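You operate a simulated robot arm through the tools that you are given. There is no shell and no other tool.

The job below is to be done with a simulated robot arm. You get a single attempt, and the scene is never put back.

JOB
Run the two cakes from the steel plate past the curve counter.
Fine: zero the counter, put the cakes on the start of the curved belt, run it, stop it at 2 pcs.

The check looks at the end state, three seconds after you hand in, the way a careful person would. Anything else that was tipped, shoved, dropped, spilled or broken makes it a failure.

ROBOT AND FRAMES
A 7-joint arm with a three-finger gripper, fixed in place. Base frame: the origin is at the foot of the arm, x ahead of it, y to its left, z up; the work surface is at about z = 89. Units: cm, degrees, N and s.
Its first joint turns from -166.0 to 166.0 degrees. Payload 2.69 kg.
Tool frame: the origin (TCP) lies between the finger pads and is the grasp point; the fingertips stand 3 cm ahead of it; z points along the fingers, y is the line along which they close. Largest opening 12.8 cm; the body of the gripper starts 11.7 cm behind the TCP.
Orientation is that of the tool frame in the base frame, as [roll, pitch, yaw] about the fixed x, y, z axes, in that order (R = Rz(yaw) Ry(pitch) Rx(roll)). With the fingers straight down and closing along the base's y, the tool's x points along the base's -x, its y along +y and its z along -z.

CONTROLS
- The arm moves only by the tool drive_tool. Its argument "series" is a list of rows, each a list of 3 entries, a list of its own where there are three numbers: the opening, from 0 (shut) to 1 (fully open), then the shift along the base's x, y, z in units of 20 mm (1.0 is 20 mm), then the turn, a rotation vector about the base's x, y, z in units of 4 degrees (1.0 is 4 degrees). In form: [[claw, [dx, dy, dz], [rx, ry, rz]], ...]. A call has 1 to 20 rows; each row shifts and turns the commanded pose from where the row before left it. A call with a number of a shift or a turn outside -1 to 1 is refused whole. Rows are played at 5 a second. More than 5 cm and 8.6 degrees between two rows, or a gripper value outside its range, and nothing of the call is played. A pose out of reach is approached as far as the arm can. The call stops where the force on the tool passes 90 N (or 10 N more than at its start, if that is more) or the arm is blocked; 0.2 s more then pass. Each finger halts on what it meets, pressing with about 23 N; the grip force reading is that of the motor and also rises with nothing between the fingers. The clock runs only during rows and for 0.2 s after the last one: add rows that do not move to give the fingers time. It gives the time, the measured TCP pose, the force on the tool (base axes), the opening and the grip force at its end, in the units of the frame above (readings bear some noise), with the torque about the TCP (base axes, N m) and any sound that the robot's microphone picked up, and new pictures: "views" is both (left out), scene, wrist or none.
- Cameras (640 x 400 px; columns grow to the right, rows downward): "scene" is fixed at [40.02, 49.83, 147.74]; the picture's right is [-0.79, -0.62, 0.00], its down [-0.29, 0.37, -0.88] and it looks along [0.54, -0.69, -0.47] (base axes); focal length 333 px, centre (320, 200). "wrist" rides on the gripper at [5.8, 5.4, -13.1] in the tool frame; the picture's right is [-0.68, 0.74, 0.00], its down [-0.62, -0.57, -0.55] and it looks along [-0.40, -0.37, 0.84] (tool axes); focal length 234 px, centre (320, 200). There is no depth. A picture from a camera that has moved, and an enlarged one, comes with that camera's place and axes in the base frame and with its lens.
- lift_body(by): slides the trunk up (or, below 0, down) by that many cm; the arm rides with it, the base frame stays. It gives what a move gives, with no picture.
- close_up(camera, box): a new picture of the part [left, top, right, bottom] of that camera's present view, enlarged. It takes no simulated time.
- sign_off(): hands the job in; it is judged then, once.

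Places have to be worked out from the pictures, the camera data and where the tool is seen. Open the gripper and draw the arm clear of the work before you hand the job in, unless the task says otherwise.

The tools are called after ">>>" as a command line: name --argument value ..., lists and objects as JSON in quotes. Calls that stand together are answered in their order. drive_tool: Moves the arm, as the interface text tells. Its arguments: {"type":"object","properties":{"series":{"type":"array","items":{"type":"array"}},"views":{"type":"string","enum":["both","scene","wrist","none"]}},"required":["series"]} The other tools are called the same way: lift_body (by) slides the trunk up or down; close_up (camera, box) takes an enlarged picture of a part of a camera's view; sign_off () hands the job in.

At the start:

```text
clock: 0.0
eef_pos: [66.87, -37.98, 112.48]
ee_rot: [-179.9, -0.1, 180.0]
force: [-0.4, -0.3, -0.1]
wrist_torque: [-0.01, -0.02, -0.02]
width: 12.78
grasp_force: 0.1
trunk travel left (down, up): [-15.0, 20.0]
```

scene: 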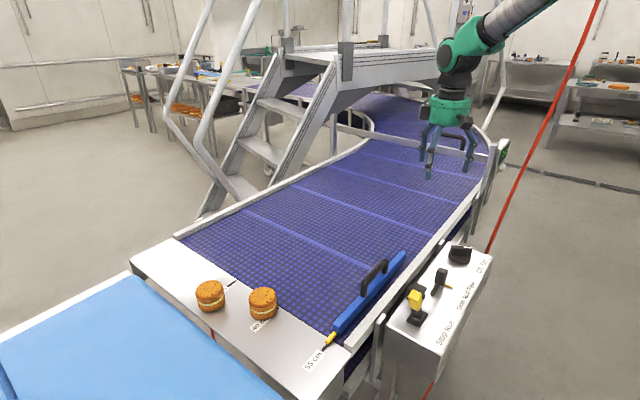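
wrist: 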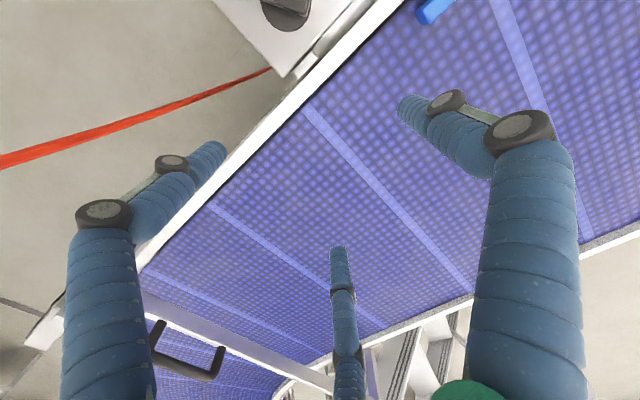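

The scene shows two cakes on a steel plate, a curved belt, and a control box with switches. I'll look closer at the controls, the cakes and the far belt.

>>> close_up --camera "scene" --box '[370, 230, 510, 350]'

>>> close_up --camera "scene" --box '[120, 230, 420, 400]'

>>> close_up --camera "scene" --box '[320, 70, 540, 210]'

>>> close_up --camera "wrist" --box '[0, 0, 640, 400]'

```text
3.33 times, centred on (440, 290) of scene
camera zoom: at [40.02, 49.83, 147.74], right [-0.79, -0.62, 0.0], down [-0.29, 0.37, -0.88], along [0.54, -0.69, -0.47], focal length 1110 px, centre (-80, -100)
```

zoom: 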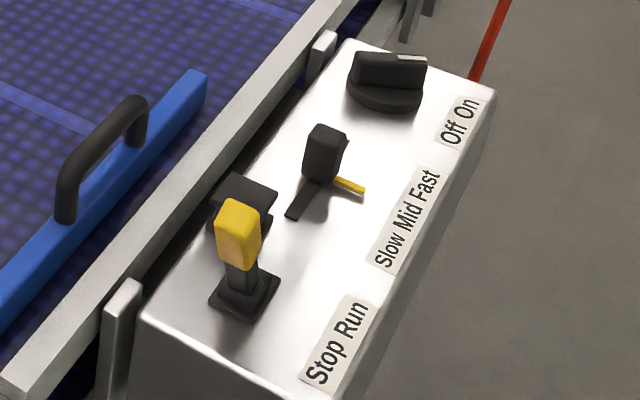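

```text
2.13 times, centred on (270, 315) of scene
camera zoom: at [40.02, 49.83, 147.74], right [-0.79, -0.62, 0.0], down [-0.29, 0.37, -0.88], along [0.54, -0.69, -0.47], focal length 710 px, centre (427, -45)
```

zoom: 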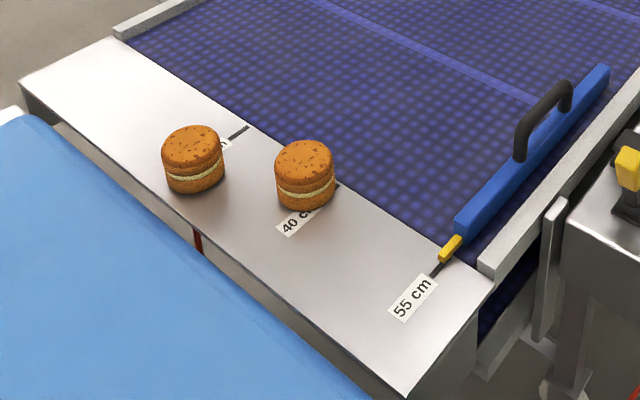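

```text
2.86 times, centred on (430, 140) of scene
camera zoom: at [40.02, 49.83, 147.74], right [-0.79, -0.62, 0.0], down [-0.29, 0.37, -0.88], along [0.54, -0.69, -0.47], focal length 952 px, centre (6, 371)
```

zoom: 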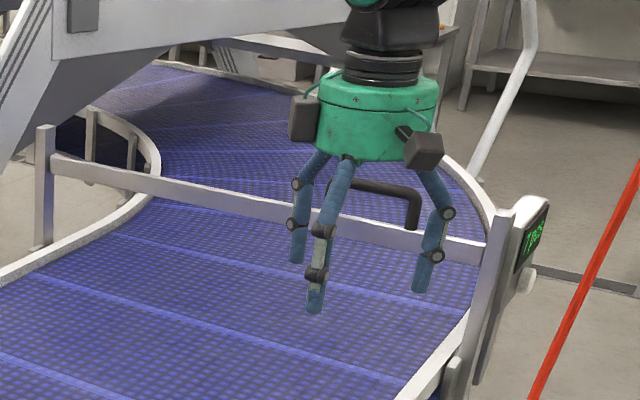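

```text
1.00 times, centred on (320, 200) of wrist (not enlarged: the box is as wide or as high as the picture)
camera zoom: at [61.23, -32.58, 125.55], right [0.68, 0.74, 0.0], down [0.62, -0.57, 0.55], along [0.4, -0.37, -0.84], focal length 234 px, centre (320, 200)
```

zoom: 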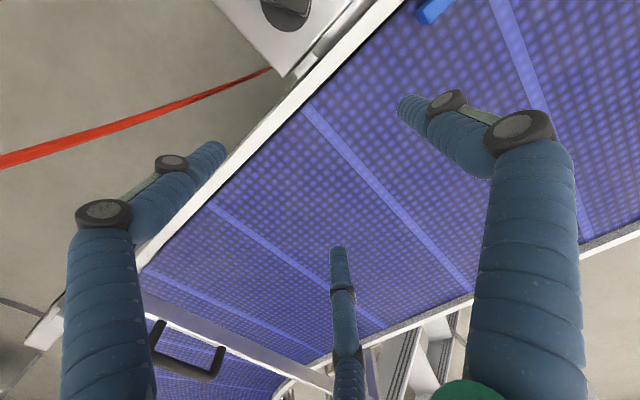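

The counter display seems to sit on a post at the right end of the gate bar, so I'll enlarge that, the knobs and the far section.

>>> close_up --camera "scene" --box '[475, 125, 525, 195]'

>>> close_up --camera "scene" --box '[430, 235, 500, 285]'

>>> close_up --camera "scene" --box '[395, 270, 465, 330]'

>>> close_up --camera "scene" --box '[300, 240, 420, 370]'

```text
5.71 times, centred on (500, 160) of scene
camera zoom: at [40.02, 49.83, 147.74], right [-0.79, -0.62, 0.0], down [-0.29, 0.37, -0.88], along [0.54, -0.69, -0.47], focal length 1903 px, centre (-709, 429)
```

zoom: 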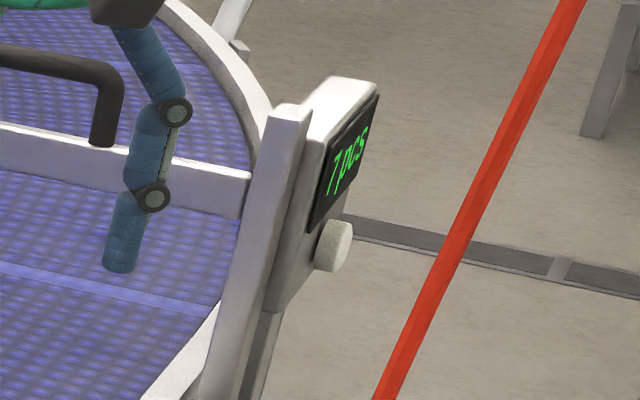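

```text
8.00 times, centred on (465, 260) of scene
camera zoom: at [40.02, 49.83, 147.74], right [-0.79, -0.62, 0.0], down [-0.29, 0.37, -0.88], along [0.54, -0.69, -0.47], focal length 2664 px, centre (-840, -280)
```

zoom: 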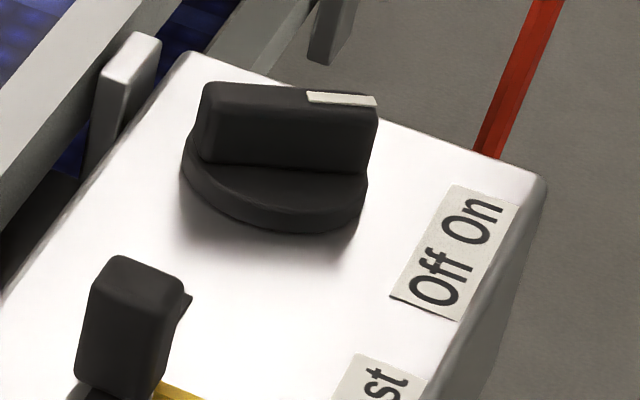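

```text
6.67 times, centred on (430, 300) of scene
camera zoom: at [40.02, 49.83, 147.74], right [-0.79, -0.62, 0.0], down [-0.29, 0.37, -0.88], along [0.54, -0.69, -0.47], focal length 2220 px, centre (-413, -467)
```

zoom: 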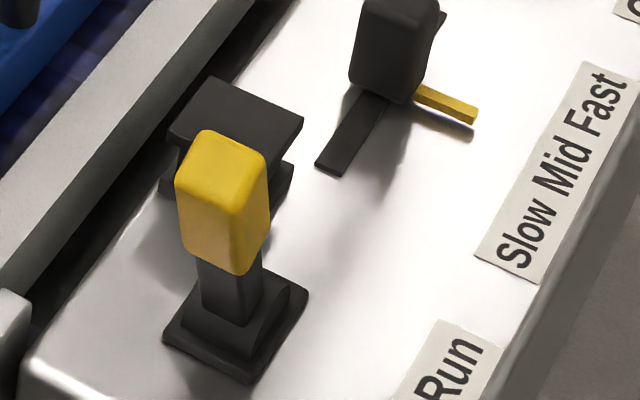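

```text
3.08 times, centred on (360, 305) of scene
camera zoom: at [40.02, 49.83, 147.74], right [-0.79, -0.62, 0.0], down [-0.29, 0.37, -0.88], along [0.54, -0.69, -0.47], focal length 1025 px, centre (197, -123)
```

zoom: 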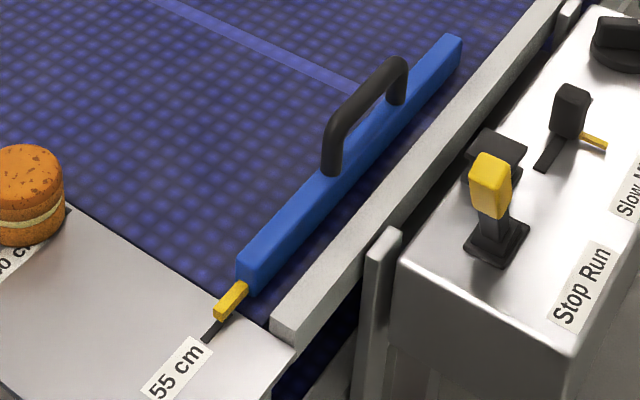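

The display reads 7 pcs, the knob points to On, speed is at Mid and the yellow lever leans towards Stop. The gripper looks three-fingered in the pictures, so I'll close it partway in place to see how the fingers really move.

>>> drive_tool --series '[[0.4, [0, 0, 0.5], [0, 0, 0]], [0.4, [0, 0, 0.5], [0, 0, 0]], [0.4, [0, 0, 0], [0, 0, 0]], [0.4, [0, 0, 0], [0, 0, 0]]]' --views "both"

```text
clock: 1.0
eef_pos: [67.08, -37.99, 114.47]
ee_rot: [-180.0, 0.1, 180.0]
force: [0.4, 0.2, -0.6]
wrist_torque: [0.0, 0.0, 0.01]
width: 5.13
grasp_force: 0.0
trunk travel left (down, up): [-15.0, 20.0]
camera wrist: at [61.28, -32.61, 127.54], right [0.68, 0.74, 0.0], down [0.62, -0.57, 0.55], along [0.4, -0.37, -0.84], focal length 234 px, centre (320, 200)
```

scene: 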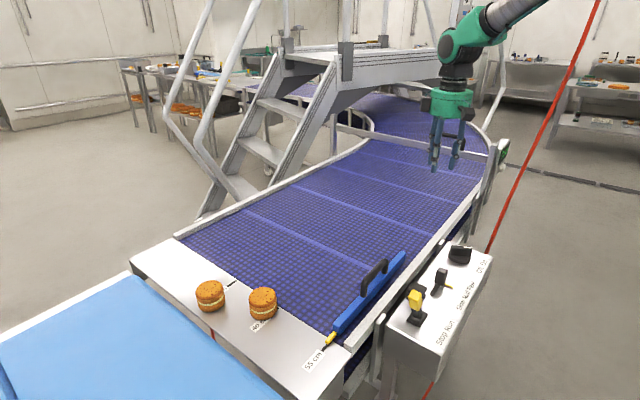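
wrist: 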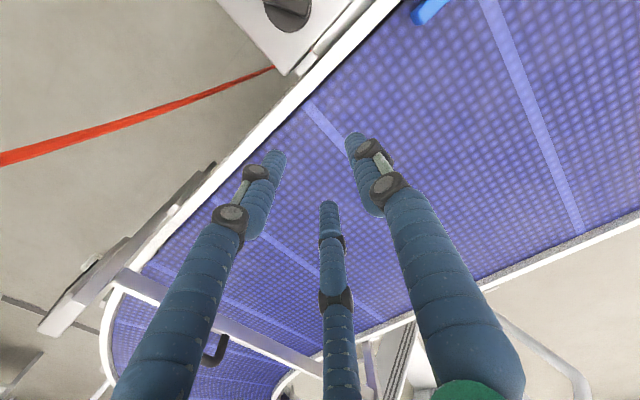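

The gripper is three-fingered and closes concentrically around the TCP. From two views I judge the red cord to rise through about (49, -59, 109), close in front of the counter button near (54, -58.5, 108), so I'll keep well away from it. The cakes look to be near (83, 15) and (93, 22), and I'll head above them at a safe height.

>>> drive_tool --series '[[0.7, [0.3, 1, 0], [0, 0, 0]], [0.7, [0.3, 1, 0], [0, 0, 0]], [0.7, [0.3, 1, 0], [0, 0, 0]], [0.7, [0.3, 1, 0], [0, 0, 0]], [0.7, [0.3, 1, 0], [0, 0, 0]], [0.7, [0.3, 1, 0], [0, 0, 0]], [0.7, [0.3, 1, 0], [0, 0, 0]], [0.7, [0.3, 1, 0], [0, 0, 0]], [0.7, [0.3, 1, 0], [0, 0, 0]], [0.7, [0.3, 1, 0], [0, 0, 0]], [0.7, [0.3, 1, 0], [0, 0, 0]], [0.7, [0.3, 1, 0], [0, 0, 0]], [0.7, [0.3, 1, 0], [0, 0, 0]], [0.7, [0.3, 1, 0], [0, 0, 0]], [0.7, [0.3, 1, 0], [0, 0, 0]], [0.7, [0.3, 1, 0], [0, 0, 0]], [0.7, [0.3, 1, 0], [0, 0, 0]], [0.7, [0.3, 1, 0], [0, 0, 0]], [0.7, [0.3, 1, 0], [0, 0, 0]], [0.7, [0.3, 1, 0], [0, 0, 0]]]' --views "both"

```text
clock: 5.2
eef_pos: [78.96, 2.04, 114.43]
ee_rot: [-180.0, 0.0, -180.0]
force: [0.6, -0.5, 0.2]
wrist_torque: [0.03, -0.01, -0.03]
width: 8.95
grasp_force: 0.2
trunk travel left (down, up): [-15.0, 20.0]
camera wrist: at [73.22, 7.4, 127.51], right [0.68, 0.74, 0.0], down [0.62, -0.57, 0.55], along [0.4, -0.37, -0.84], focal length 234 px, centre (320, 200)
```

scene: 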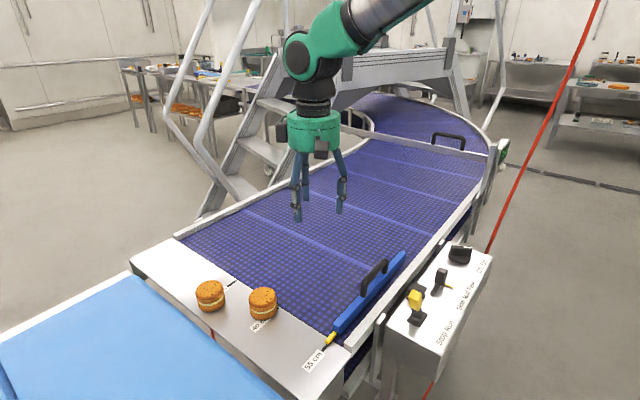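
wrist: 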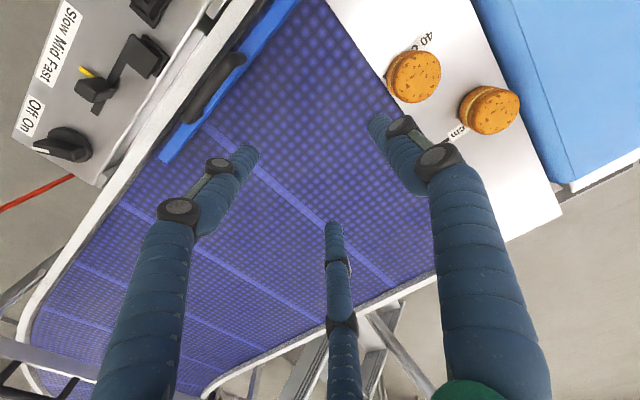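

Triangulating both views puts the cake tops at about (83.4, 14.7) and (94.2, 20.4), z ≈ 94.5. I'll move above the nearer cake and stop with the tips still clear above it.

>>> drive_tool --series '[[0.75, [0.317, 0.904, 0], [0, 0, 0]], [0.75, [0.317, 0.904, 0], [0, 0, 0]], [0.75, [0.317, 0.904, 0], [0, 0, 0]], [0.75, [0.317, 0.904, 0], [0, 0, 0]], [0.75, [0.317, 0.904, 0], [0, 0, 0]], [0.75, [0.317, 0.904, 0], [0, 0, 0]], [0.75, [0.317, 0.904, 0], [0, 0, 0]], [0.75, [0, 0, -1], [0, 0, 0]], [0.75, [0, 0, -1], [0, 0, 0]], [0.75, [0, 0, -1], [0, 0, 0]], [0.75, [0, 0, -1], [0, 0, 0]], [0.75, [0, 0, -1], [0, 0, 0]], [0.75, [0, 0, 0], [0, 0, 0]]]' --views "both"

```text
clock: 8.0
eef_pos: [83.45, 14.78, 104.45]
ee_rot: [180.0, 0.0, -179.9]
force: [0.9, -0.2, -0.4]
wrist_torque: [0.02, 0.02, 0.02]
width: 9.58
grasp_force: 0.1
trunk travel left (down, up): [-15.0, 20.0]
camera wrist: at [77.66, 20.06, 117.5], right [0.68, 0.74, 0.0], down [0.62, -0.57, 0.55], along [0.4, -0.37, -0.84], focal length 234 px, centre (320, 200)
```

scene: 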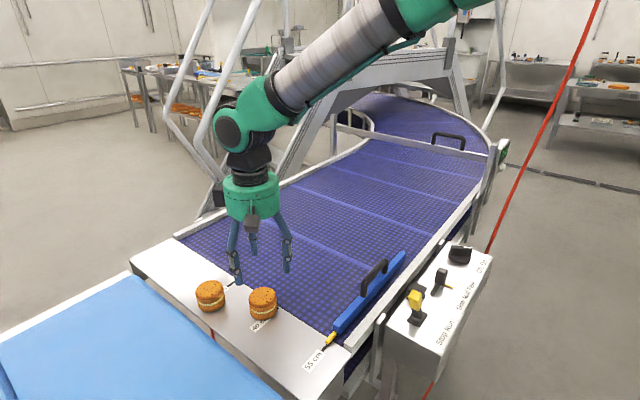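
wrist: 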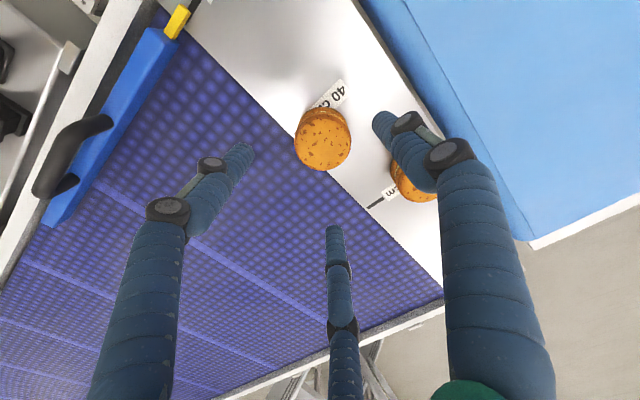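

The near cake sits at about (83.4, 15.2), almost centred under the fingers. I'll nudge y, lower to grasp height z ≈ 93 and close gently.

>>> drive_tool --series '[[0.75, [0, 0.2, -0.8], [0, 0, 0]], [0.75, [0, 0, -0.9], [0, 0, 0]], [0.75, [0, 0, -1], [0, 0, 0]], [0.75, [0, 0, -1], [0, 0, 0]], [0.75, [0, 0, -1], [0, 0, 0]], [0.75, [0, 0, -0.9], [0, 0, 0]], [0.75, [0, 0, 0], [0, 0, 0]]]' --views "both"

```text
clock: 9.6
eef_pos: [83.4, 15.2, 93.15]
ee_rot: [-179.9, 0.0, 180.0]
force: [-0.4, 0.2, 0.5]
wrist_torque: [-0.04, 0.03, 0.01]
width: 9.6
grasp_force: 0.1
trunk travel left (down, up): [-15.0, 20.0]
camera wrist: at [77.64, 20.53, 106.24], right [0.68, 0.74, 0.0], down [0.62, -0.57, 0.55], along [0.4, -0.37, -0.84], focal length 234 px, centre (320, 200)
```

scene: 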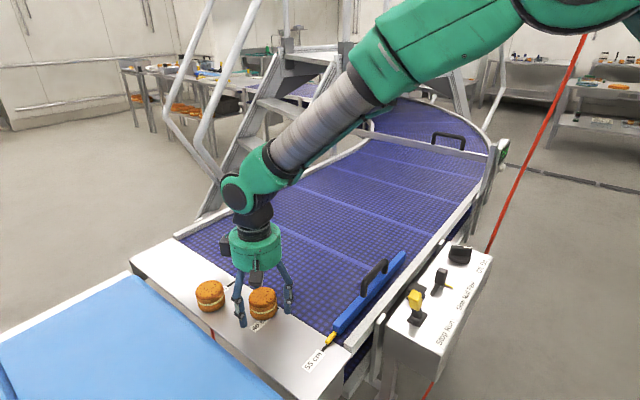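
wrist: 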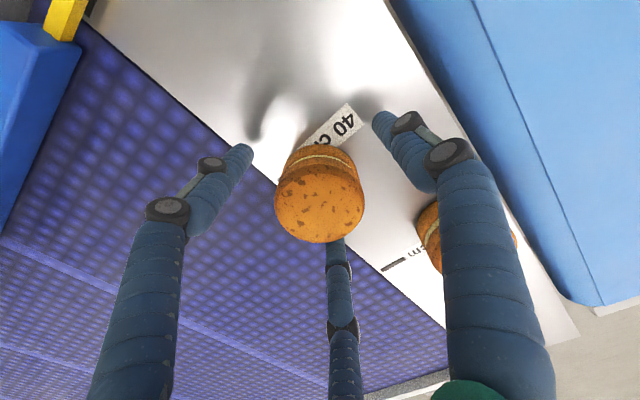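

The cake stands between the fingers, so I'll close gradually while watching width and grip.

>>> drive_tool --series '[[0.6, [0, 0, 0], [0, 0, 0]], [0.52, [0, 0, 0], [0, 0, 0]], [0.47, [0, 0, 0], [0, 0, 0]], [0.43, [0, 0, 0], [0, 0, 0]], [0.4, [0, 0, 0], [0, 0, 0]], [0.4, [0, 0, 0], [0, 0, 0]]]' --views "wrist"

```text
clock: 11.0
eef_pos: [83.38, 15.23, 93.11]
ee_rot: [-179.9, -0.1, -179.9]
force: [1.1, -0.3, 1.0]
wrist_torque: [-0.06, 0.02, 0.0]
width: 6.15
grasp_force: 7.4
trunk travel left (down, up): [-15.0, 20.0]
camera wrist: at [77.62, 20.52, 106.27], right [0.68, 0.74, 0.0], down [0.62, -0.57, 0.55], along [0.4, -0.37, -0.84], focal length 234 px, centre (320, 200)
```

wrist: 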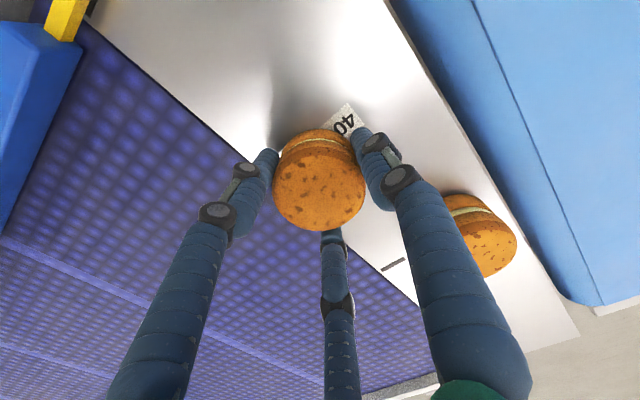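

The grip is 7.4 N at width 6.15, so the cake is held. I'll lift it, carry it over the belt to about (86, -6) and come back down to about 1 cm above plate level.

>>> drive_tool --series '[[0.37, [0, 0, 0.4], [0, 0, 0]], [0.37, [0, 0, 0.8], [0, 0, 0]], [0.37, [0, 0, 0.8], [0, 0, 0]], [0.37, [0, -0.5, 0.5], [0, 0, 0]], [0.37, [0.1, -0.8, 0], [0, 0, 0]], [0.37, [0.1, -0.8, 0], [0, 0, 0]], [0.37, [0.1, -0.8, 0], [0, 0, 0]], [0.37, [0.1, -0.8, 0], [0, 0, 0]], [0.37, [0.1, -0.8, 0], [0, 0, 0]], [0.37, [0.1, -0.8, 0], [0, 0, 0]], [0.37, [0.1, -0.8, 0], [0, 0, 0]], [0.37, [0.1, -0.8, 0], [0, 0, 0]], [0.37, [0.1, -0.8, 0], [0, 0, 0]], [0.37, [0.1, -0.8, 0], [0, 0, 0]], [0.37, [0.1, -0.8, 0], [0, 0, 0]], [0.37, [0.1, -0.8, 0], [0, 0, 0]], [0.37, [0.1, -0.5, 0], [0, 0, 0]], [0.37, [0, 0, -0.8], [0, 0, 0]], [0.37, [0, 0, -0.8], [0, 0, 0]], [0.37, [0, 0, -0.3], [0, 0, 0]]]' --views "both"

```text
clock: 15.2
eef_pos: [85.93, -6.0, 94.47]
ee_rot: [-179.9, 0.1, -180.0]
force: [-0.1, -0.9, -1.4]
wrist_torque: [0.01, 0.0, -0.01]
width: 6.06
grasp_force: 10.7
trunk travel left (down, up): [-15.0, 20.0]
camera wrist: at [80.25, -0.69, 107.53], right [0.68, 0.74, 0.0], down [0.62, -0.57, 0.55], along [0.4, -0.37, -0.84], focal length 234 px, centre (320, 200)
```

scene: 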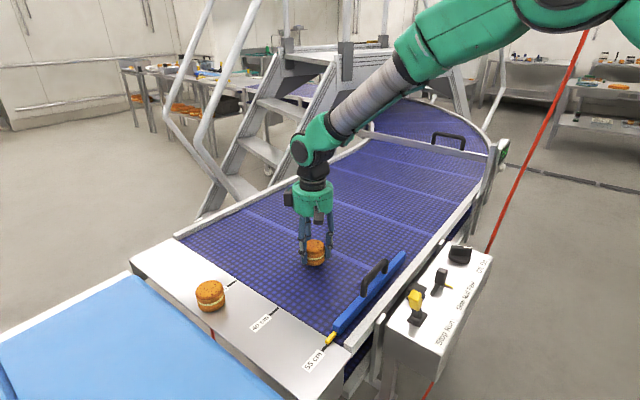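
wrist: 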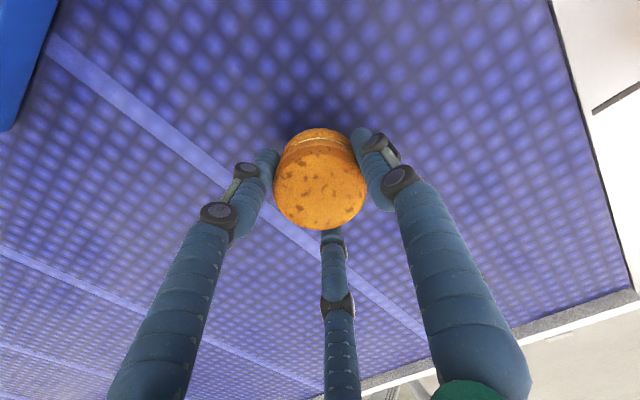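

The cake hangs a little above the belt. I'll lower it in small steps and watch the vertical force.

>>> drive_tool --series '[[0.37, [0, 0, -0.2], [0, 0, 0]], [0.37, [0, 0, -0.2], [0, 0, 0]], [0.37, [0, 0, -0.15], [0, 0, 0]], [0.37, [0, 0, 0], [0, 0, 0]]]' --views "none"

>>> drive_tool --series '[[0.37, [0, 0, -0.1], [0, 0, 0]], [0.37, [0, 0, 0], [0, 0, 0]]]' --views "wrist"

```text
clock: 16.2
eef_pos: [86.02, -6.14, 93.35]
ee_rot: [-180.0, 0.0, 180.0]
force: [-0.7, -0.4, -1.0]
wrist_torque: [-0.01, 0.0, -0.03]
width: 6.08
grasp_force: 11.3
trunk travel left (down, up): [-15.0, 20.0]
```

```text
clock: 16.8
eef_pos: [85.91, -6.14, 93.2]
ee_rot: [-179.9, 0.0, -179.9]
force: [-0.4, 1.0, -1.5]
wrist_torque: [0.0, 0.01, 0.01]
width: 6.08
grasp_force: 11.1
trunk travel left (down, up): [-15.0, 20.0]
camera wrist: at [80.23, -0.72, 106.27], right [0.68, 0.74, 0.0], down [0.62, -0.57, 0.55], along [0.4, -0.37, -0.84], focal length 234 px, centre (320, 200)
```

wrist: 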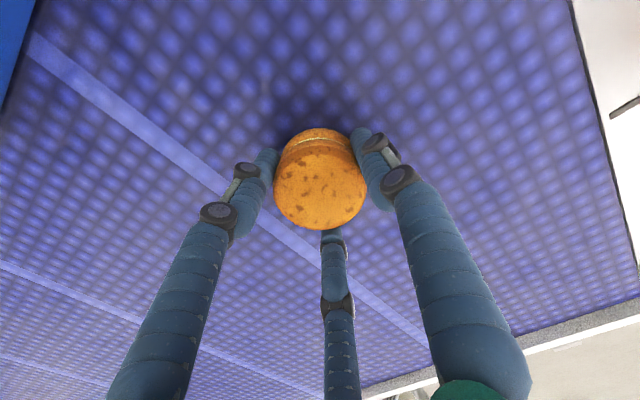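

There's no contact yet, since the force is only the cake's weight. I'll keep lowering in 2 mm steps.

>>> drive_tool --series '[[0.37, [0, 0, -0.1], [0, 0, 0]], [0.37, [0, 0, 0], [0, 0, 0]]]' --views "none"

>>> drive_tool --series '[[0.37, [0, 0, -0.1], [0, 0, 0]], [0.37, [0, 0, 0], [0, 0, 0]]]' --views "none"

>>> drive_tool --series '[[0.37, [0, 0, -0.1], [0, 0, 0]], [0.37, [0, 0, 0], [0, 0, 0]]]' --views "none"

```text
clock: 17.4
eef_pos: [85.92, -6.0, 93.11]
ee_rot: [180.0, 0.1, 180.0]
force: [-2.5, 0.5, 8.3]
wrist_torque: [0.02, 0.19, -0.01]
width: 6.07
grasp_force: 11.1
trunk travel left (down, up): [-15.0, 20.0]
```

```text
clock: 18.0
eef_pos: [86.16, -6.08, 92.97]
ee_rot: [-180.0, 0.1, 180.0]
force: [-1.2, -0.1, 9.4]
wrist_torque: [-0.02, 0.04, -0.02]
width: 6.07
grasp_force: 11.0
trunk travel left (down, up): [-15.0, 20.0]
```

```text
clock: 18.6
eef_pos: [86.04, -6.08, 92.67]
ee_rot: [180.0, 0.0, 179.9]
force: [3.7, -2.1, 9.9]
wrist_torque: [-0.02, -0.13, -0.01]
width: 6.09
grasp_force: 10.8
trunk travel left (down, up): [-15.0, 20.0]
```

Contact came at about z = 93.1, so the cake is on the belt. I'll ease up slightly, open, and rise clear.

>>> drive_tool --series '[[0.37, [0, 0, 0.1], [0, 0, 0]], [0.45, [0, 0, 0], [0, 0, 0]], [0.55, [0, 0, 0], [0, 0, 0]], [0.65, [0, 0, 0], [0, 0, 0]], [0.75, [0, 0, 0], [0, 0, 0]], [0.75, [0, 0, 0.5], [0, 0, 0]], [0.75, [0, 0, 0.8], [0, 0, 0]], [0.75, [0, 0, 1], [0, 0, 0]], [0.75, [0, 0, 1], [0, 0, 0]], [0.75, [0, 0, 1], [0, 0, 0]], [0.75, [0, 0, 1], [0, 0, 0]]]' --views "both"

```text
clock: 21.0
eef_pos: [86.07, -6.14, 103.35]
ee_rot: [180.0, 0.0, 179.9]
force: [0.2, 0.5, 0.7]
wrist_torque: [0.02, -0.01, 0.0]
width: 9.6
grasp_force: 0.1
trunk travel left (down, up): [-15.0, 20.0]
camera wrist: at [80.27, -0.76, 116.44], right [0.68, 0.74, 0.0], down [0.62, -0.57, 0.55], along [0.4, -0.37, -0.84], focal length 234 px, centre (320, 200)
```

scene: 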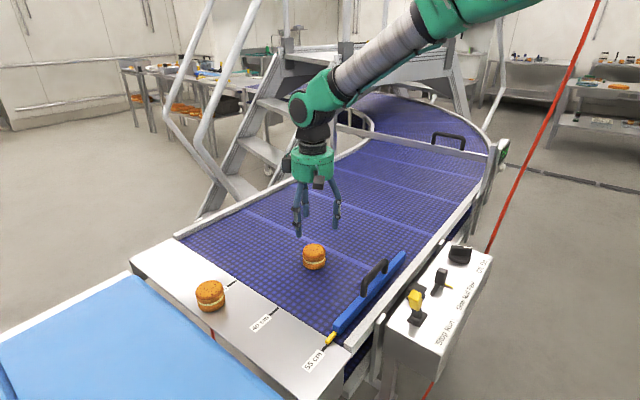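
wrist: 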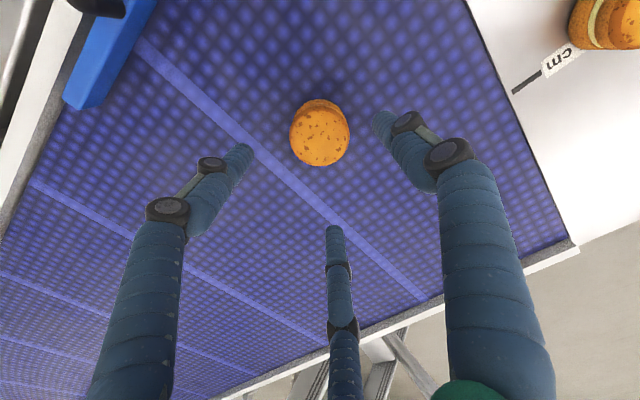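

The cake stands upright on the belt at (86, -6). I'll move above the second cake, estimated at (94.2, 20.4).

>>> drive_tool --series '[[0.75, [0.29, 0.947, 0.1], [0, 0, 0]], [0.75, [0.29, 0.947, 0.1], [0, 0, 0]], [0.75, [0.29, 0.947, 0.1], [0, 0, 0]], [0.75, [0.29, 0.947, 0], [0, 0, 0]], [0.75, [0.29, 0.947, 0], [0, 0, 0]], [0.75, [0.29, 0.947, 0], [0, 0, 0]], [0.75, [0.29, 0.947, 0], [0, 0, 0]], [0.75, [0.29, 0.947, 0], [0, 0, 0]], [0.75, [0.29, 0.947, 0], [0, 0, 0]], [0.75, [0.29, 0.947, 0], [0, 0, 0]], [0.75, [0.29, 0.947, 0], [0, 0, 0]], [0.75, [0.29, 0.947, 0], [0, 0, 0]], [0.75, [0.29, 0.947, 0], [0, 0, 0]], [0.75, [0.29, 0.947, 0], [0, 0, 0]], [0.75, [0, 0, 0], [0, 0, 0]]]' --views "both"

```text
clock: 24.2
eef_pos: [94.17, 20.44, 104.03]
ee_rot: [180.0, 0.0, 179.9]
force: [0.5, -1.1, -1.0]
wrist_torque: [-0.06, 0.02, 0.02]
width: 9.59
grasp_force: 0.0
trunk travel left (down, up): [-15.0, 20.0]
camera wrist: at [88.4, 25.83, 117.03], right [0.68, 0.74, 0.0], down [0.62, -0.57, 0.55], along [0.4, -0.37, -0.84], focal length 234 px, centre (320, 200)
```

scene: 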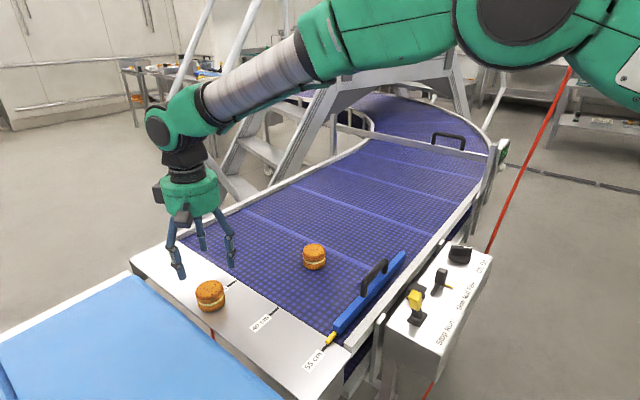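
wrist: 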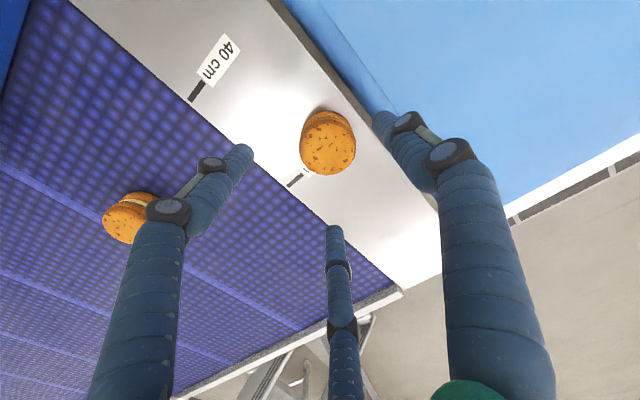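

The second cake appears at about (94.6, 21.1), slightly off the present TCP. I'll correct that and lower to z ≈ 93.3, since the blue surface beyond is at about the same height as the plate.

>>> drive_tool --series '[[0.75, [0.2, 0.3, -0.4], [0, 0, 0]], [0.75, [0, 0, -1], [0, 0, 0]], [0.75, [0, 0, -1], [0, 0, 0]], [0.75, [0, 0, -1], [0, 0, 0]], [0.75, [0, 0, -1], [0, 0, 0]], [0.75, [0, 0, -0.9], [0, 0, 0]], [0.75, [0, 0, 0], [0, 0, 0]]]' --views "both"

```text
clock: 25.8
eef_pos: [94.6, 20.96, 93.28]
ee_rot: [180.0, 0.1, -180.0]
force: [-0.1, -0.9, -0.3]
wrist_torque: [-0.01, -0.01, -0.02]
width: 9.59
grasp_force: 0.0
trunk travel left (down, up): [-15.0, 20.0]
camera wrist: at [88.8, 26.37, 106.44], right [0.68, 0.74, 0.0], down [0.62, -0.57, 0.55], along [0.4, -0.37, -0.84], focal length 234 px, centre (320, 200)
```

scene: 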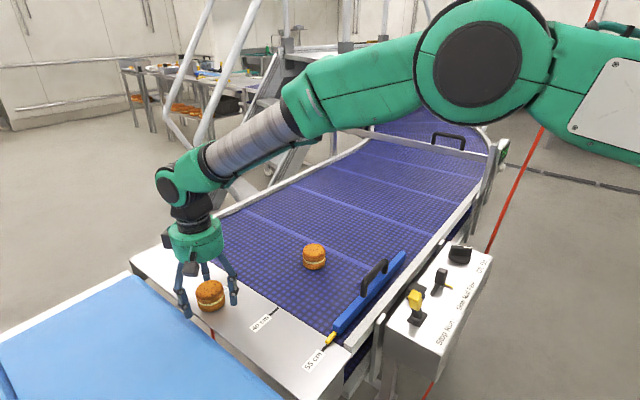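
wrist: 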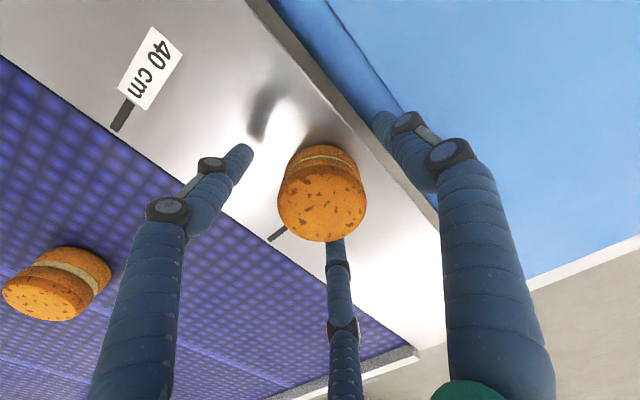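

The cake is centred between the fingers, so I'll close gradually as before.

>>> drive_tool --series '[[0.6, [0, 0, 0], [0, 0, 0]], [0.52, [0, 0, 0], [0, 0, 0]], [0.47, [0, 0, 0], [0, 0, 0]], [0.43, [0, 0, 0], [0, 0, 0]], [0.4, [0, 0, 0], [0, 0, 0]], [0.37, [0, 0, 0], [0, 0, 0]]]' --views "wrist"

```text
clock: 27.2
eef_pos: [94.56, 20.96, 93.4]
ee_rot: [-179.9, -0.1, -180.0]
force: [-0.7, 0.6, 0.3]
wrist_torque: [0.01, -0.02, -0.05]
width: 6.05
grasp_force: 10.7
trunk travel left (down, up): [-15.0, 20.0]
camera wrist: at [88.77, 26.36, 106.46], right [0.68, 0.74, 0.0], down [0.62, -0.57, 0.55], along [0.4, -0.37, -0.84], focal length 234 px, centre (320, 200)
```

wrist: 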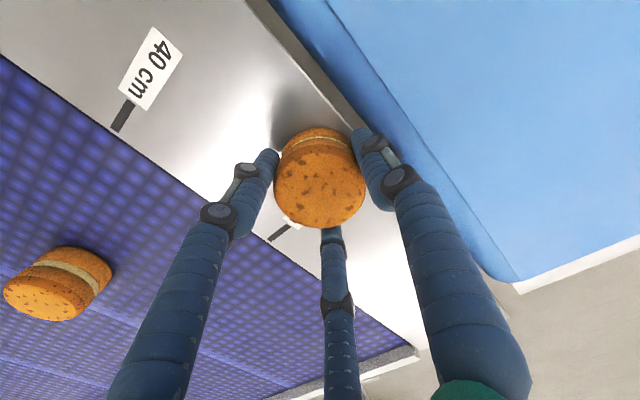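

Gripped at 10.7 N. I'll lift it and carry it to about (87, 6), 12 cm behind the first cake.

>>> drive_tool --series '[[0.37, [0, 0, 0.4], [0, 0, 0]], [0.37, [0, 0, 0.8], [0, 0, 0]], [0.37, [0, 0, 0.8], [0, 0, 0]], [0.37, [-0.375, -0.75, 0], [0, 0, 0]], [0.37, [-0.375, -0.75, 0], [0, 0, 0]], [0.37, [-0.375, -0.75, 0], [0, 0, 0]], [0.37, [-0.375, -0.75, 0], [0, 0, 0]], [0.37, [-0.375, -0.75, 0], [0, 0, 0]], [0.37, [-0.375, -0.75, 0], [0, 0, 0]], [0.37, [-0.375, -0.75, 0], [0, 0, 0]], [0.37, [-0.375, -0.75, 0], [0, 0, 0]], [0.37, [-0.375, -0.75, 0], [0, 0, 0]], [0.37, [-0.375, -0.75, 0], [0, 0, 0]], [0.37, [0, 0, 0], [0, 0, 0]], [0.37, [0, 0, -0.8], [0, 0, 0]], [0.37, [0, 0, -0.7], [0, 0, 0]], [0.37, [0, 0, -0.3], [0, 0, 0]], [0.37, [0, 0, 0], [0, 0, 0]]]' --views "both"

>>> drive_tool --series '[[0.37, [0, 0, -0.1], [0, 0, 0]], [0.37, [0, 0, 0], [0, 0, 0]]]' --views "none"

>>> drive_tool --series '[[0.37, [0, 0, -0.1], [0, 0, 0]], [0.37, [0, 0, 0], [0, 0, 0]]]' --views "none"

```text
clock: 31.0
eef_pos: [86.9, 5.89, 93.71]
ee_rot: [180.0, 0.0, -179.9]
force: [0.2, 0.4, -0.7]
wrist_torque: [0.02, 0.0, 0.0]
width: 6.07
grasp_force: 10.9
trunk travel left (down, up): [-15.0, 20.0]
camera wrist: at [81.21, 11.33, 106.83], right [0.68, 0.74, 0.0], down [0.62, -0.57, 0.55], along [0.4, -0.37, -0.84], focal length 234 px, centre (320, 200)
```

scene: 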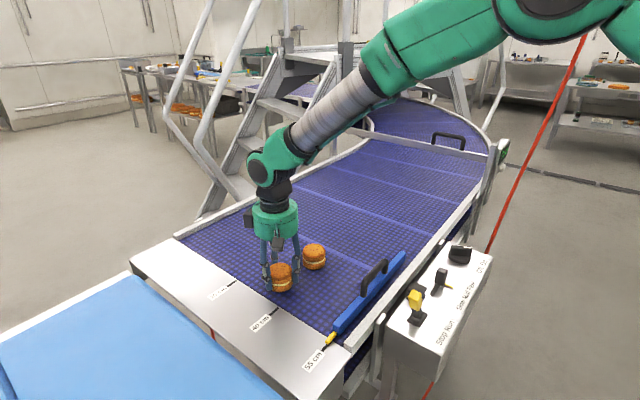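
wrist: 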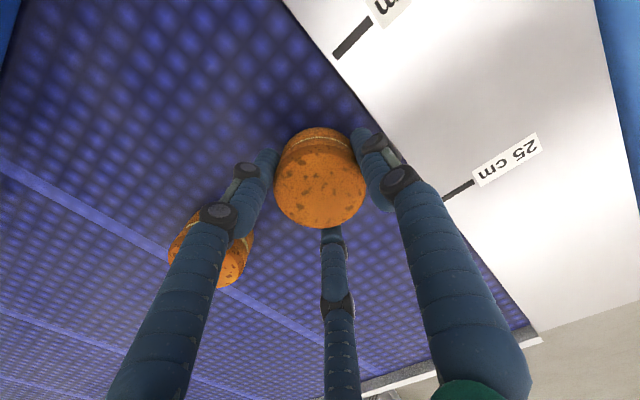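

```text
clock: 31.6
eef_pos: [86.99, 5.94, 93.63]
ee_rot: [-180.0, 0.1, -180.0]
force: [-0.5, 0.4, -1.3]
wrist_torque: [0.01, 0.02, 0.0]
width: 6.09
grasp_force: 10.7
trunk travel left (down, up): [-15.0, 20.0]
```

```text
clock: 32.2
eef_pos: [87.14, 6.0, 93.33]
ee_rot: [-180.0, 0.0, 180.0]
force: [0.0, -0.3, 0.1]
wrist_torque: [0.03, 0.05, 0.01]
width: 6.08
grasp_force: 10.7
trunk travel left (down, up): [-15.0, 20.0]
```

Force just turned positive, so the cake is touching. I'll lower 1 mm more, release, and rise.

>>> drive_tool --series '[[0.37, [0, 0, -0.05], [0, 0, 0]], [0.37, [0, 0, 0], [0, 0, 0]], [0.45, [0, 0, 0], [0, 0, 0]], [0.55, [0, 0, 0], [0, 0, 0]], [0.65, [0, 0, 0], [0, 0, 0]], [0.75, [0, 0, 0], [0, 0, 0]], [0.75, [0, 0, 0.5], [0, 0, 0]], [0.75, [0, 0, 0.8], [0, 0, 0]], [0.75, [0, 0, 1], [0, 0, 0]], [0.75, [0, 0, 1], [0, 0, 0]], [0.75, [0, 0, 1], [0, 0, 0]], [0.75, [0, 0, 1], [0, 0, 0]], [0.4, [0, 0, 1], [0, 0, 0]], [0.2, [0, 0, 1], [0, 0, 0]], [0.0, [0, 0, 1], [0, 0, 0]], [0.0, [0, 0, 1], [0, 0, 0]], [0.0, [0, 0, 1], [0, 0, 0]]]' --views "both"

```text
clock: 35.8
eef_pos: [87.06, 5.85, 113.89]
ee_rot: [-180.0, 0.0, -179.9]
force: [0.8, -0.1, 0.0]
wrist_torque: [0.03, -0.02, 0.03]
width: 0.23
grasp_force: 22.6
trunk travel left (down, up): [-15.0, 20.0]
camera wrist: at [81.27, 11.27, 126.95], right [0.68, 0.74, 0.0], down [0.62, -0.57, 0.55], along [0.4, -0.37, -0.84], focal length 234 px, centre (320, 200)
```

scene: 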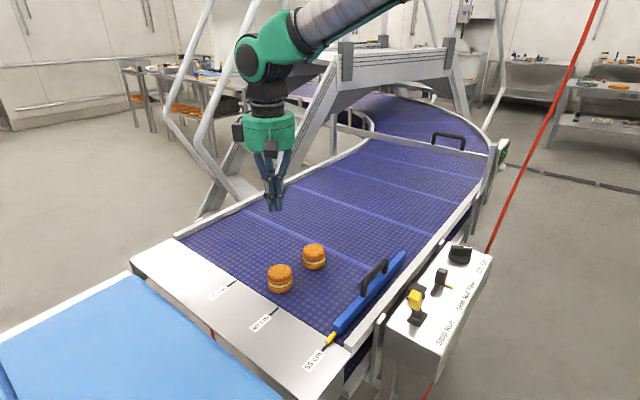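
wrist: 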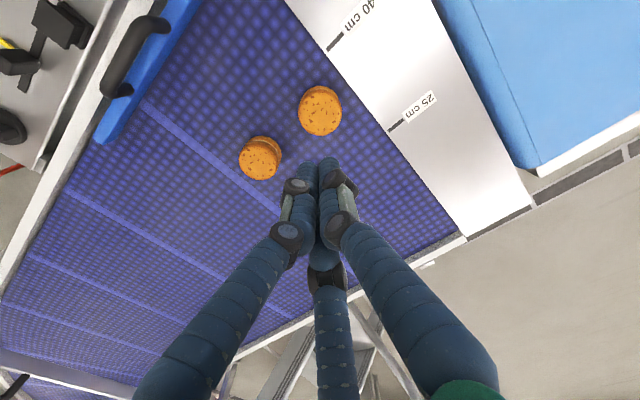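

Both cakes stand on the belt start, about 12 cm apart. Next I'll inspect the counter and gate with the view now unobstructed.

>>> close_up --camera "scene" --box '[410, 115, 520, 185]'

>>> close_up --camera "scene" --box '[320, 80, 500, 190]'

>>> close_up --camera "wrist" --box '[0, 0, 160, 100]'

```text
5.71 times, centred on (465, 150) of scene
camera zoom: at [40.02, 49.83, 147.74], right [-0.79, -0.62, 0.0], down [-0.29, 0.37, -0.88], along [0.54, -0.69, -0.47], focal length 1903 px, centre (-509, 486)
```

zoom: 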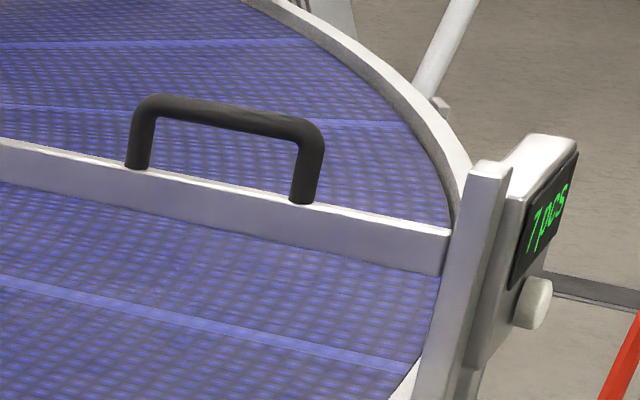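

```text
3.56 times, centred on (410, 135) of scene
camera zoom: at [40.02, 49.83, 147.74], right [-0.79, -0.62, 0.0], down [-0.29, 0.37, -0.88], along [0.54, -0.69, -0.47], focal length 1184 px, centre (0, 431)
```

zoom: 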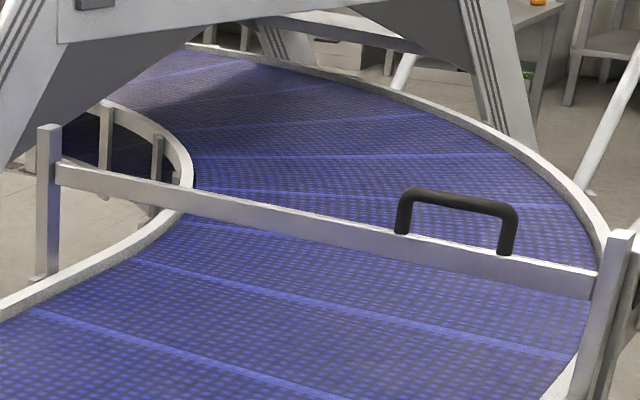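

```text
4.00 times, centred on (80, 50) of wrist
camera zoom: at [81.27, 11.27, 126.95], right [0.68, 0.74, 0.0], down [0.62, -0.57, 0.55], along [0.4, -0.37, -0.84], focal length 937 px, centre (1280, 800)
```

zoom: 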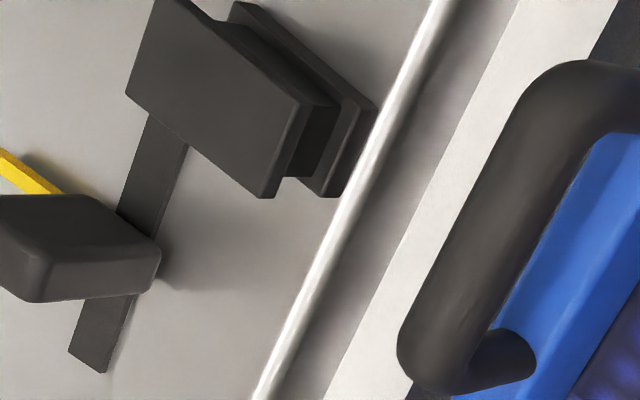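

The bar is about 14 cm above the belt, so the cakes will pass. Re-triangulating puts the gate nearer y ≈ -74, with the button around (55.7, -74, 103) and the red cord near (49, -58, 107). I'll move back towards the robot side at a safe height for a look at the button face and the cord.

>>> drive_tool --series '[[0, [-0.98, -0.9, 0.1], [0, 0, 0]], [0, [-0.98, -0.9, 0.1], [0, 0, 0]], [0, [-0.98, -0.9, 0.1], [0, 0, 0]], [0, [-0.98, -0.9, 0.1], [0, 0, 0]], [0, [-0.98, -0.9, 0.1], [0, 0, 0]], [0, [-0.98, -0.9, 0.1], [0, 0, 0]], [0, [-0.98, -0.9, 0.1], [0, 0, 0]], [0, [-0.98, -0.9, 0.1], [0, 0, 0]], [0, [-0.98, -0.9, 0.1], [0, 0, 0]], [0, [-0.98, -0.9, 0.1], [0, 0, 0]], [0, [-0.98, -0.9, 0.1], [0, 0, 0]], [0, [-0.98, -0.9, 0.1], [0, 0, 0]], [0, [-0.98, -0.9, 0.1], [0, 0, 0]], [0, [-0.98, -0.9, 0.1], [0, 0, 0]], [0, [-0.98, -0.9, 0.1], [0, 0, 0]], [0, [-0.98, -0.9, 0.1], [0, 0, 0]], [0, [-0.98, -0.9, 0.1], [0, 0, 0]], [0, [-0.98, -0.9, 0.1], [0, 0, 0]], [0, [-0.98, -0.9, 0.1], [0, 0, 0]], [0, [-0.98, -0.9, 0.1], [0, 0, 0]]]' --views "both"

```text
clock: 40.0
eef_pos: [47.85, -30.08, 117.96]
ee_rot: [-180.0, -0.1, -180.0]
force: [-0.6, 0.3, 0.3]
wrist_torque: [-0.01, 0.0, 0.02]
width: 0.23
grasp_force: 23.5
trunk travel left (down, up): [-15.0, 20.0]
camera wrist: at [42.06, -24.66, 131.02], right [0.68, 0.74, 0.0], down [0.62, -0.57, 0.55], along [0.4, -0.37, -0.84], focal length 234 px, centre (320, 200)
```

scene: 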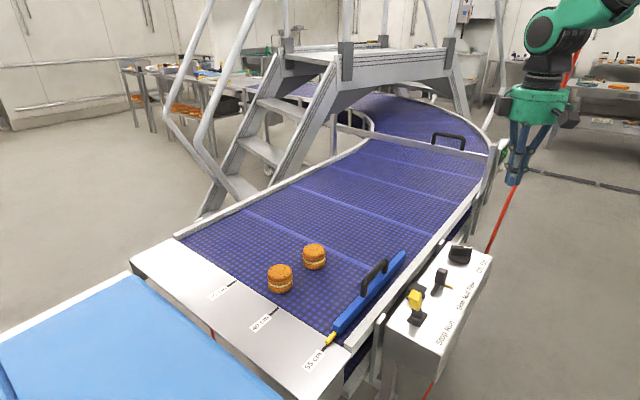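
wrist: 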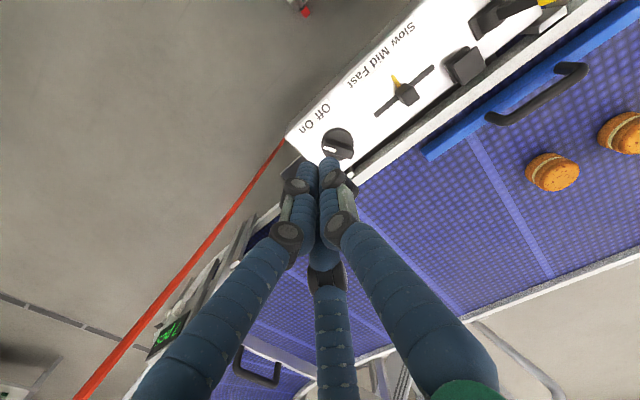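

The display face looks towards -x, and the red cord rises between it and me. Better-conditioned triangulation gives the button as about (57, -84, 99). I'll pass the cord on the robot side (x ≤ 33) and turn the tool horizontal, pointing (0.8, -0.6), so it can press the button. First I'll go to (32, -45).

>>> drive_tool --series '[[0, [-1, -0.5, 0], [0, 0, 0]], [0, [-1, -0.5, 0], [0, 0, 0]], [0, [-1, -0.8, 0], [0, 0, 0]], [0, [-1, -0.9, 0], [0, 0, 0]], [0, [-1, -1, 0], [0, 0, 0]], [0, [-1, -1, 0], [0, 0, 0]], [0, [-1, -1, 0], [0, 0, 0]], [0, [-1, -1, 0], [0, 0, 0]], [0, [0, 0, 0], [0, 0, 0]]]' --views "both"

```text
clock: 42.0
eef_pos: [31.76, -43.65, 117.99]
ee_rot: [-179.9, 0.0, -179.9]
force: [0.2, -0.1, 0.4]
wrist_torque: [0.05, -0.02, 0.0]
width: 0.19
grasp_force: 22.9
trunk travel left (down, up): [-15.0, 20.0]
camera wrist: at [25.98, -38.24, 131.01], right [0.68, 0.74, 0.0], down [0.62, -0.57, 0.55], along [0.4, -0.37, -0.84], focal length 234 px, centre (320, 200)
```

scene: 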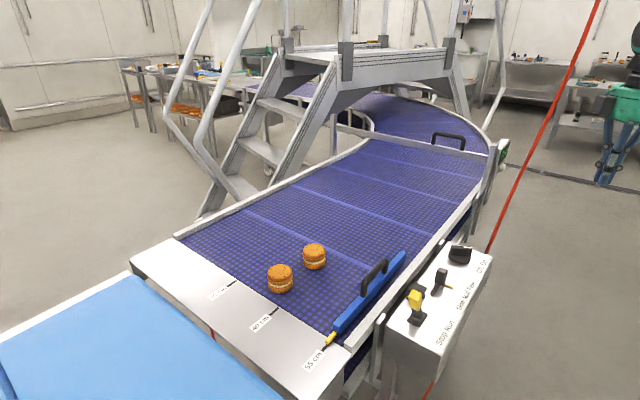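
wrist: 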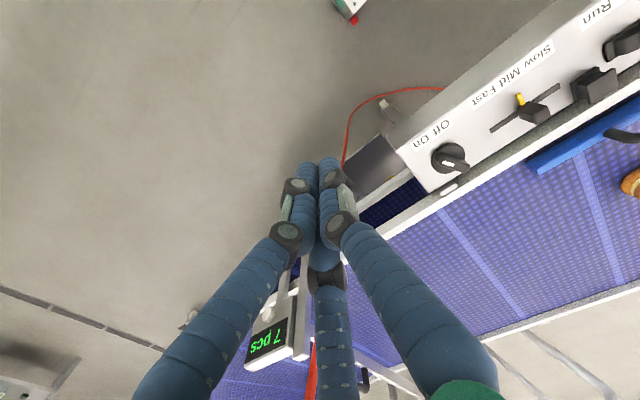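

The cord is at about (47.3, -59.5) at z = 121, and the display triangulates well to (58.4, -84, 105). I'll zoom on the counter housing and the lower cable.

>>> close_up --camera "wrist" --box '[230, 250, 350, 400]'

>>> close_up --camera "wrist" --box '[320, 0, 640, 200]'

```text
2.67 times, centred on (290, 325) of wrist
camera zoom: at [25.98, -38.24, 131.01], right [0.68, 0.74, 0.0], down [0.62, -0.57, 0.55], along [0.4, -0.37, -0.84], focal length 624 px, centre (400, -133)
```

zoom: 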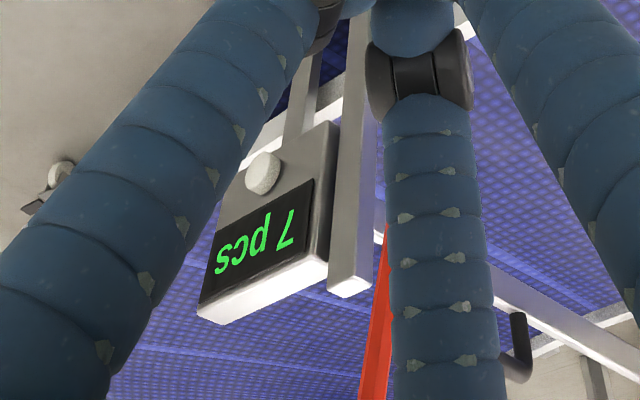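

```text
2.00 times, centred on (480, 100) of wrist
camera zoom: at [25.98, -38.24, 131.01], right [0.68, 0.74, 0.0], down [0.62, -0.57, 0.55], along [0.4, -0.37, -0.84], focal length 468 px, centre (0, 400)
```

zoom: 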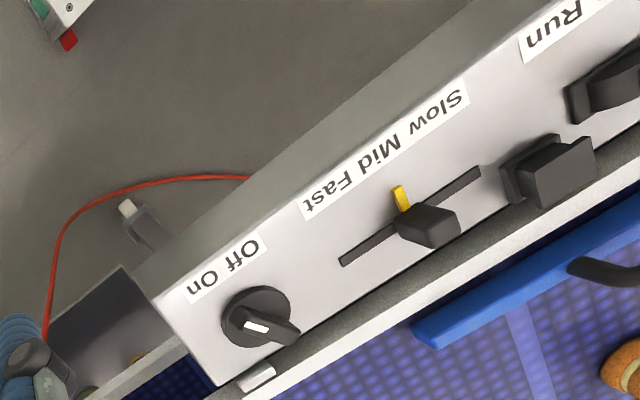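

The button face triangulates consistently to about (56.9, -83.6, 99.2), with the cable well off that line. I'll rotate the tool toward horizontal (0.8, -0.6) while moving to -y on the robot side of the cable, checking halfway.

>>> drive_tool --series '[[0, [0, -0.7, -0.1], [-0.6, -0.8, 0]], [0, [0, -0.7, -0.1], [-0.6, -0.8, 0]], [0, [0, -0.7, -0.1], [-0.6, -0.8, 0]], [0, [0, -0.7, -0.1], [-0.6, -0.8, 0]], [0, [0, -0.7, -0.1], [-0.6, -0.8, 0]], [0, [0, -0.7, -0.1], [-0.6, -0.8, 0]], [0, [0, -0.7, -0.1], [-0.6, -0.8, 0]], [0, [0, -0.7, -0.1], [-0.6, -0.8, 0]], [0, [0, -0.7, -0.1], [-0.6, -0.8, 0]], [0, [0, -0.7, -0.1], [-0.6, -0.8, 0]], [0, [0, -0.7, -0.1], [-0.6, -0.8, 0]], [0, [0, -0.7, -0.1], [-0.6, -0.8, 0]]]' --views "both"

```text
clock: 44.8
eef_pos: [32.67, -59.77, 112.07]
ee_rot: [-150.2, 36.3, -170.0]
force: [-0.5, -0.7, 0.0]
wrist_torque: [0.05, -0.03, 0.04]
width: 0.22
grasp_force: 23.0
trunk travel left (down, up): [-15.0, 20.0]
stopped in row 12: the arm was blocked; the commanded pose is now the measured one
camera wrist: at [21.08, -50.5, 115.58], right [0.64, 0.76, 0.1], down [0.09, -0.21, 0.97], along [0.76, -0.62, -0.2], focal length 234 px, centre (320, 200)
```

scene: 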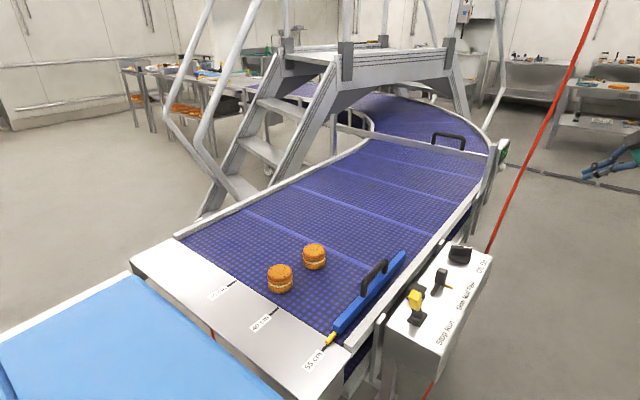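
wrist: 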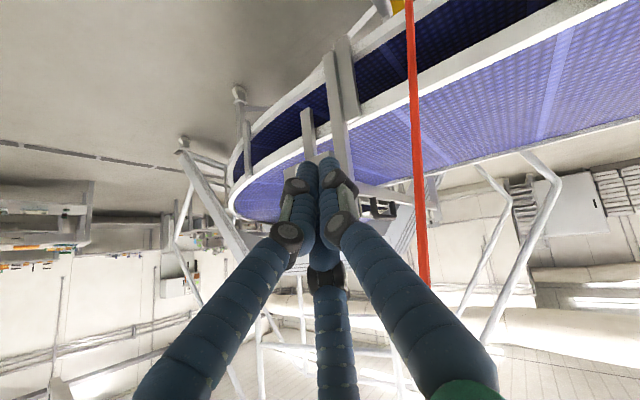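

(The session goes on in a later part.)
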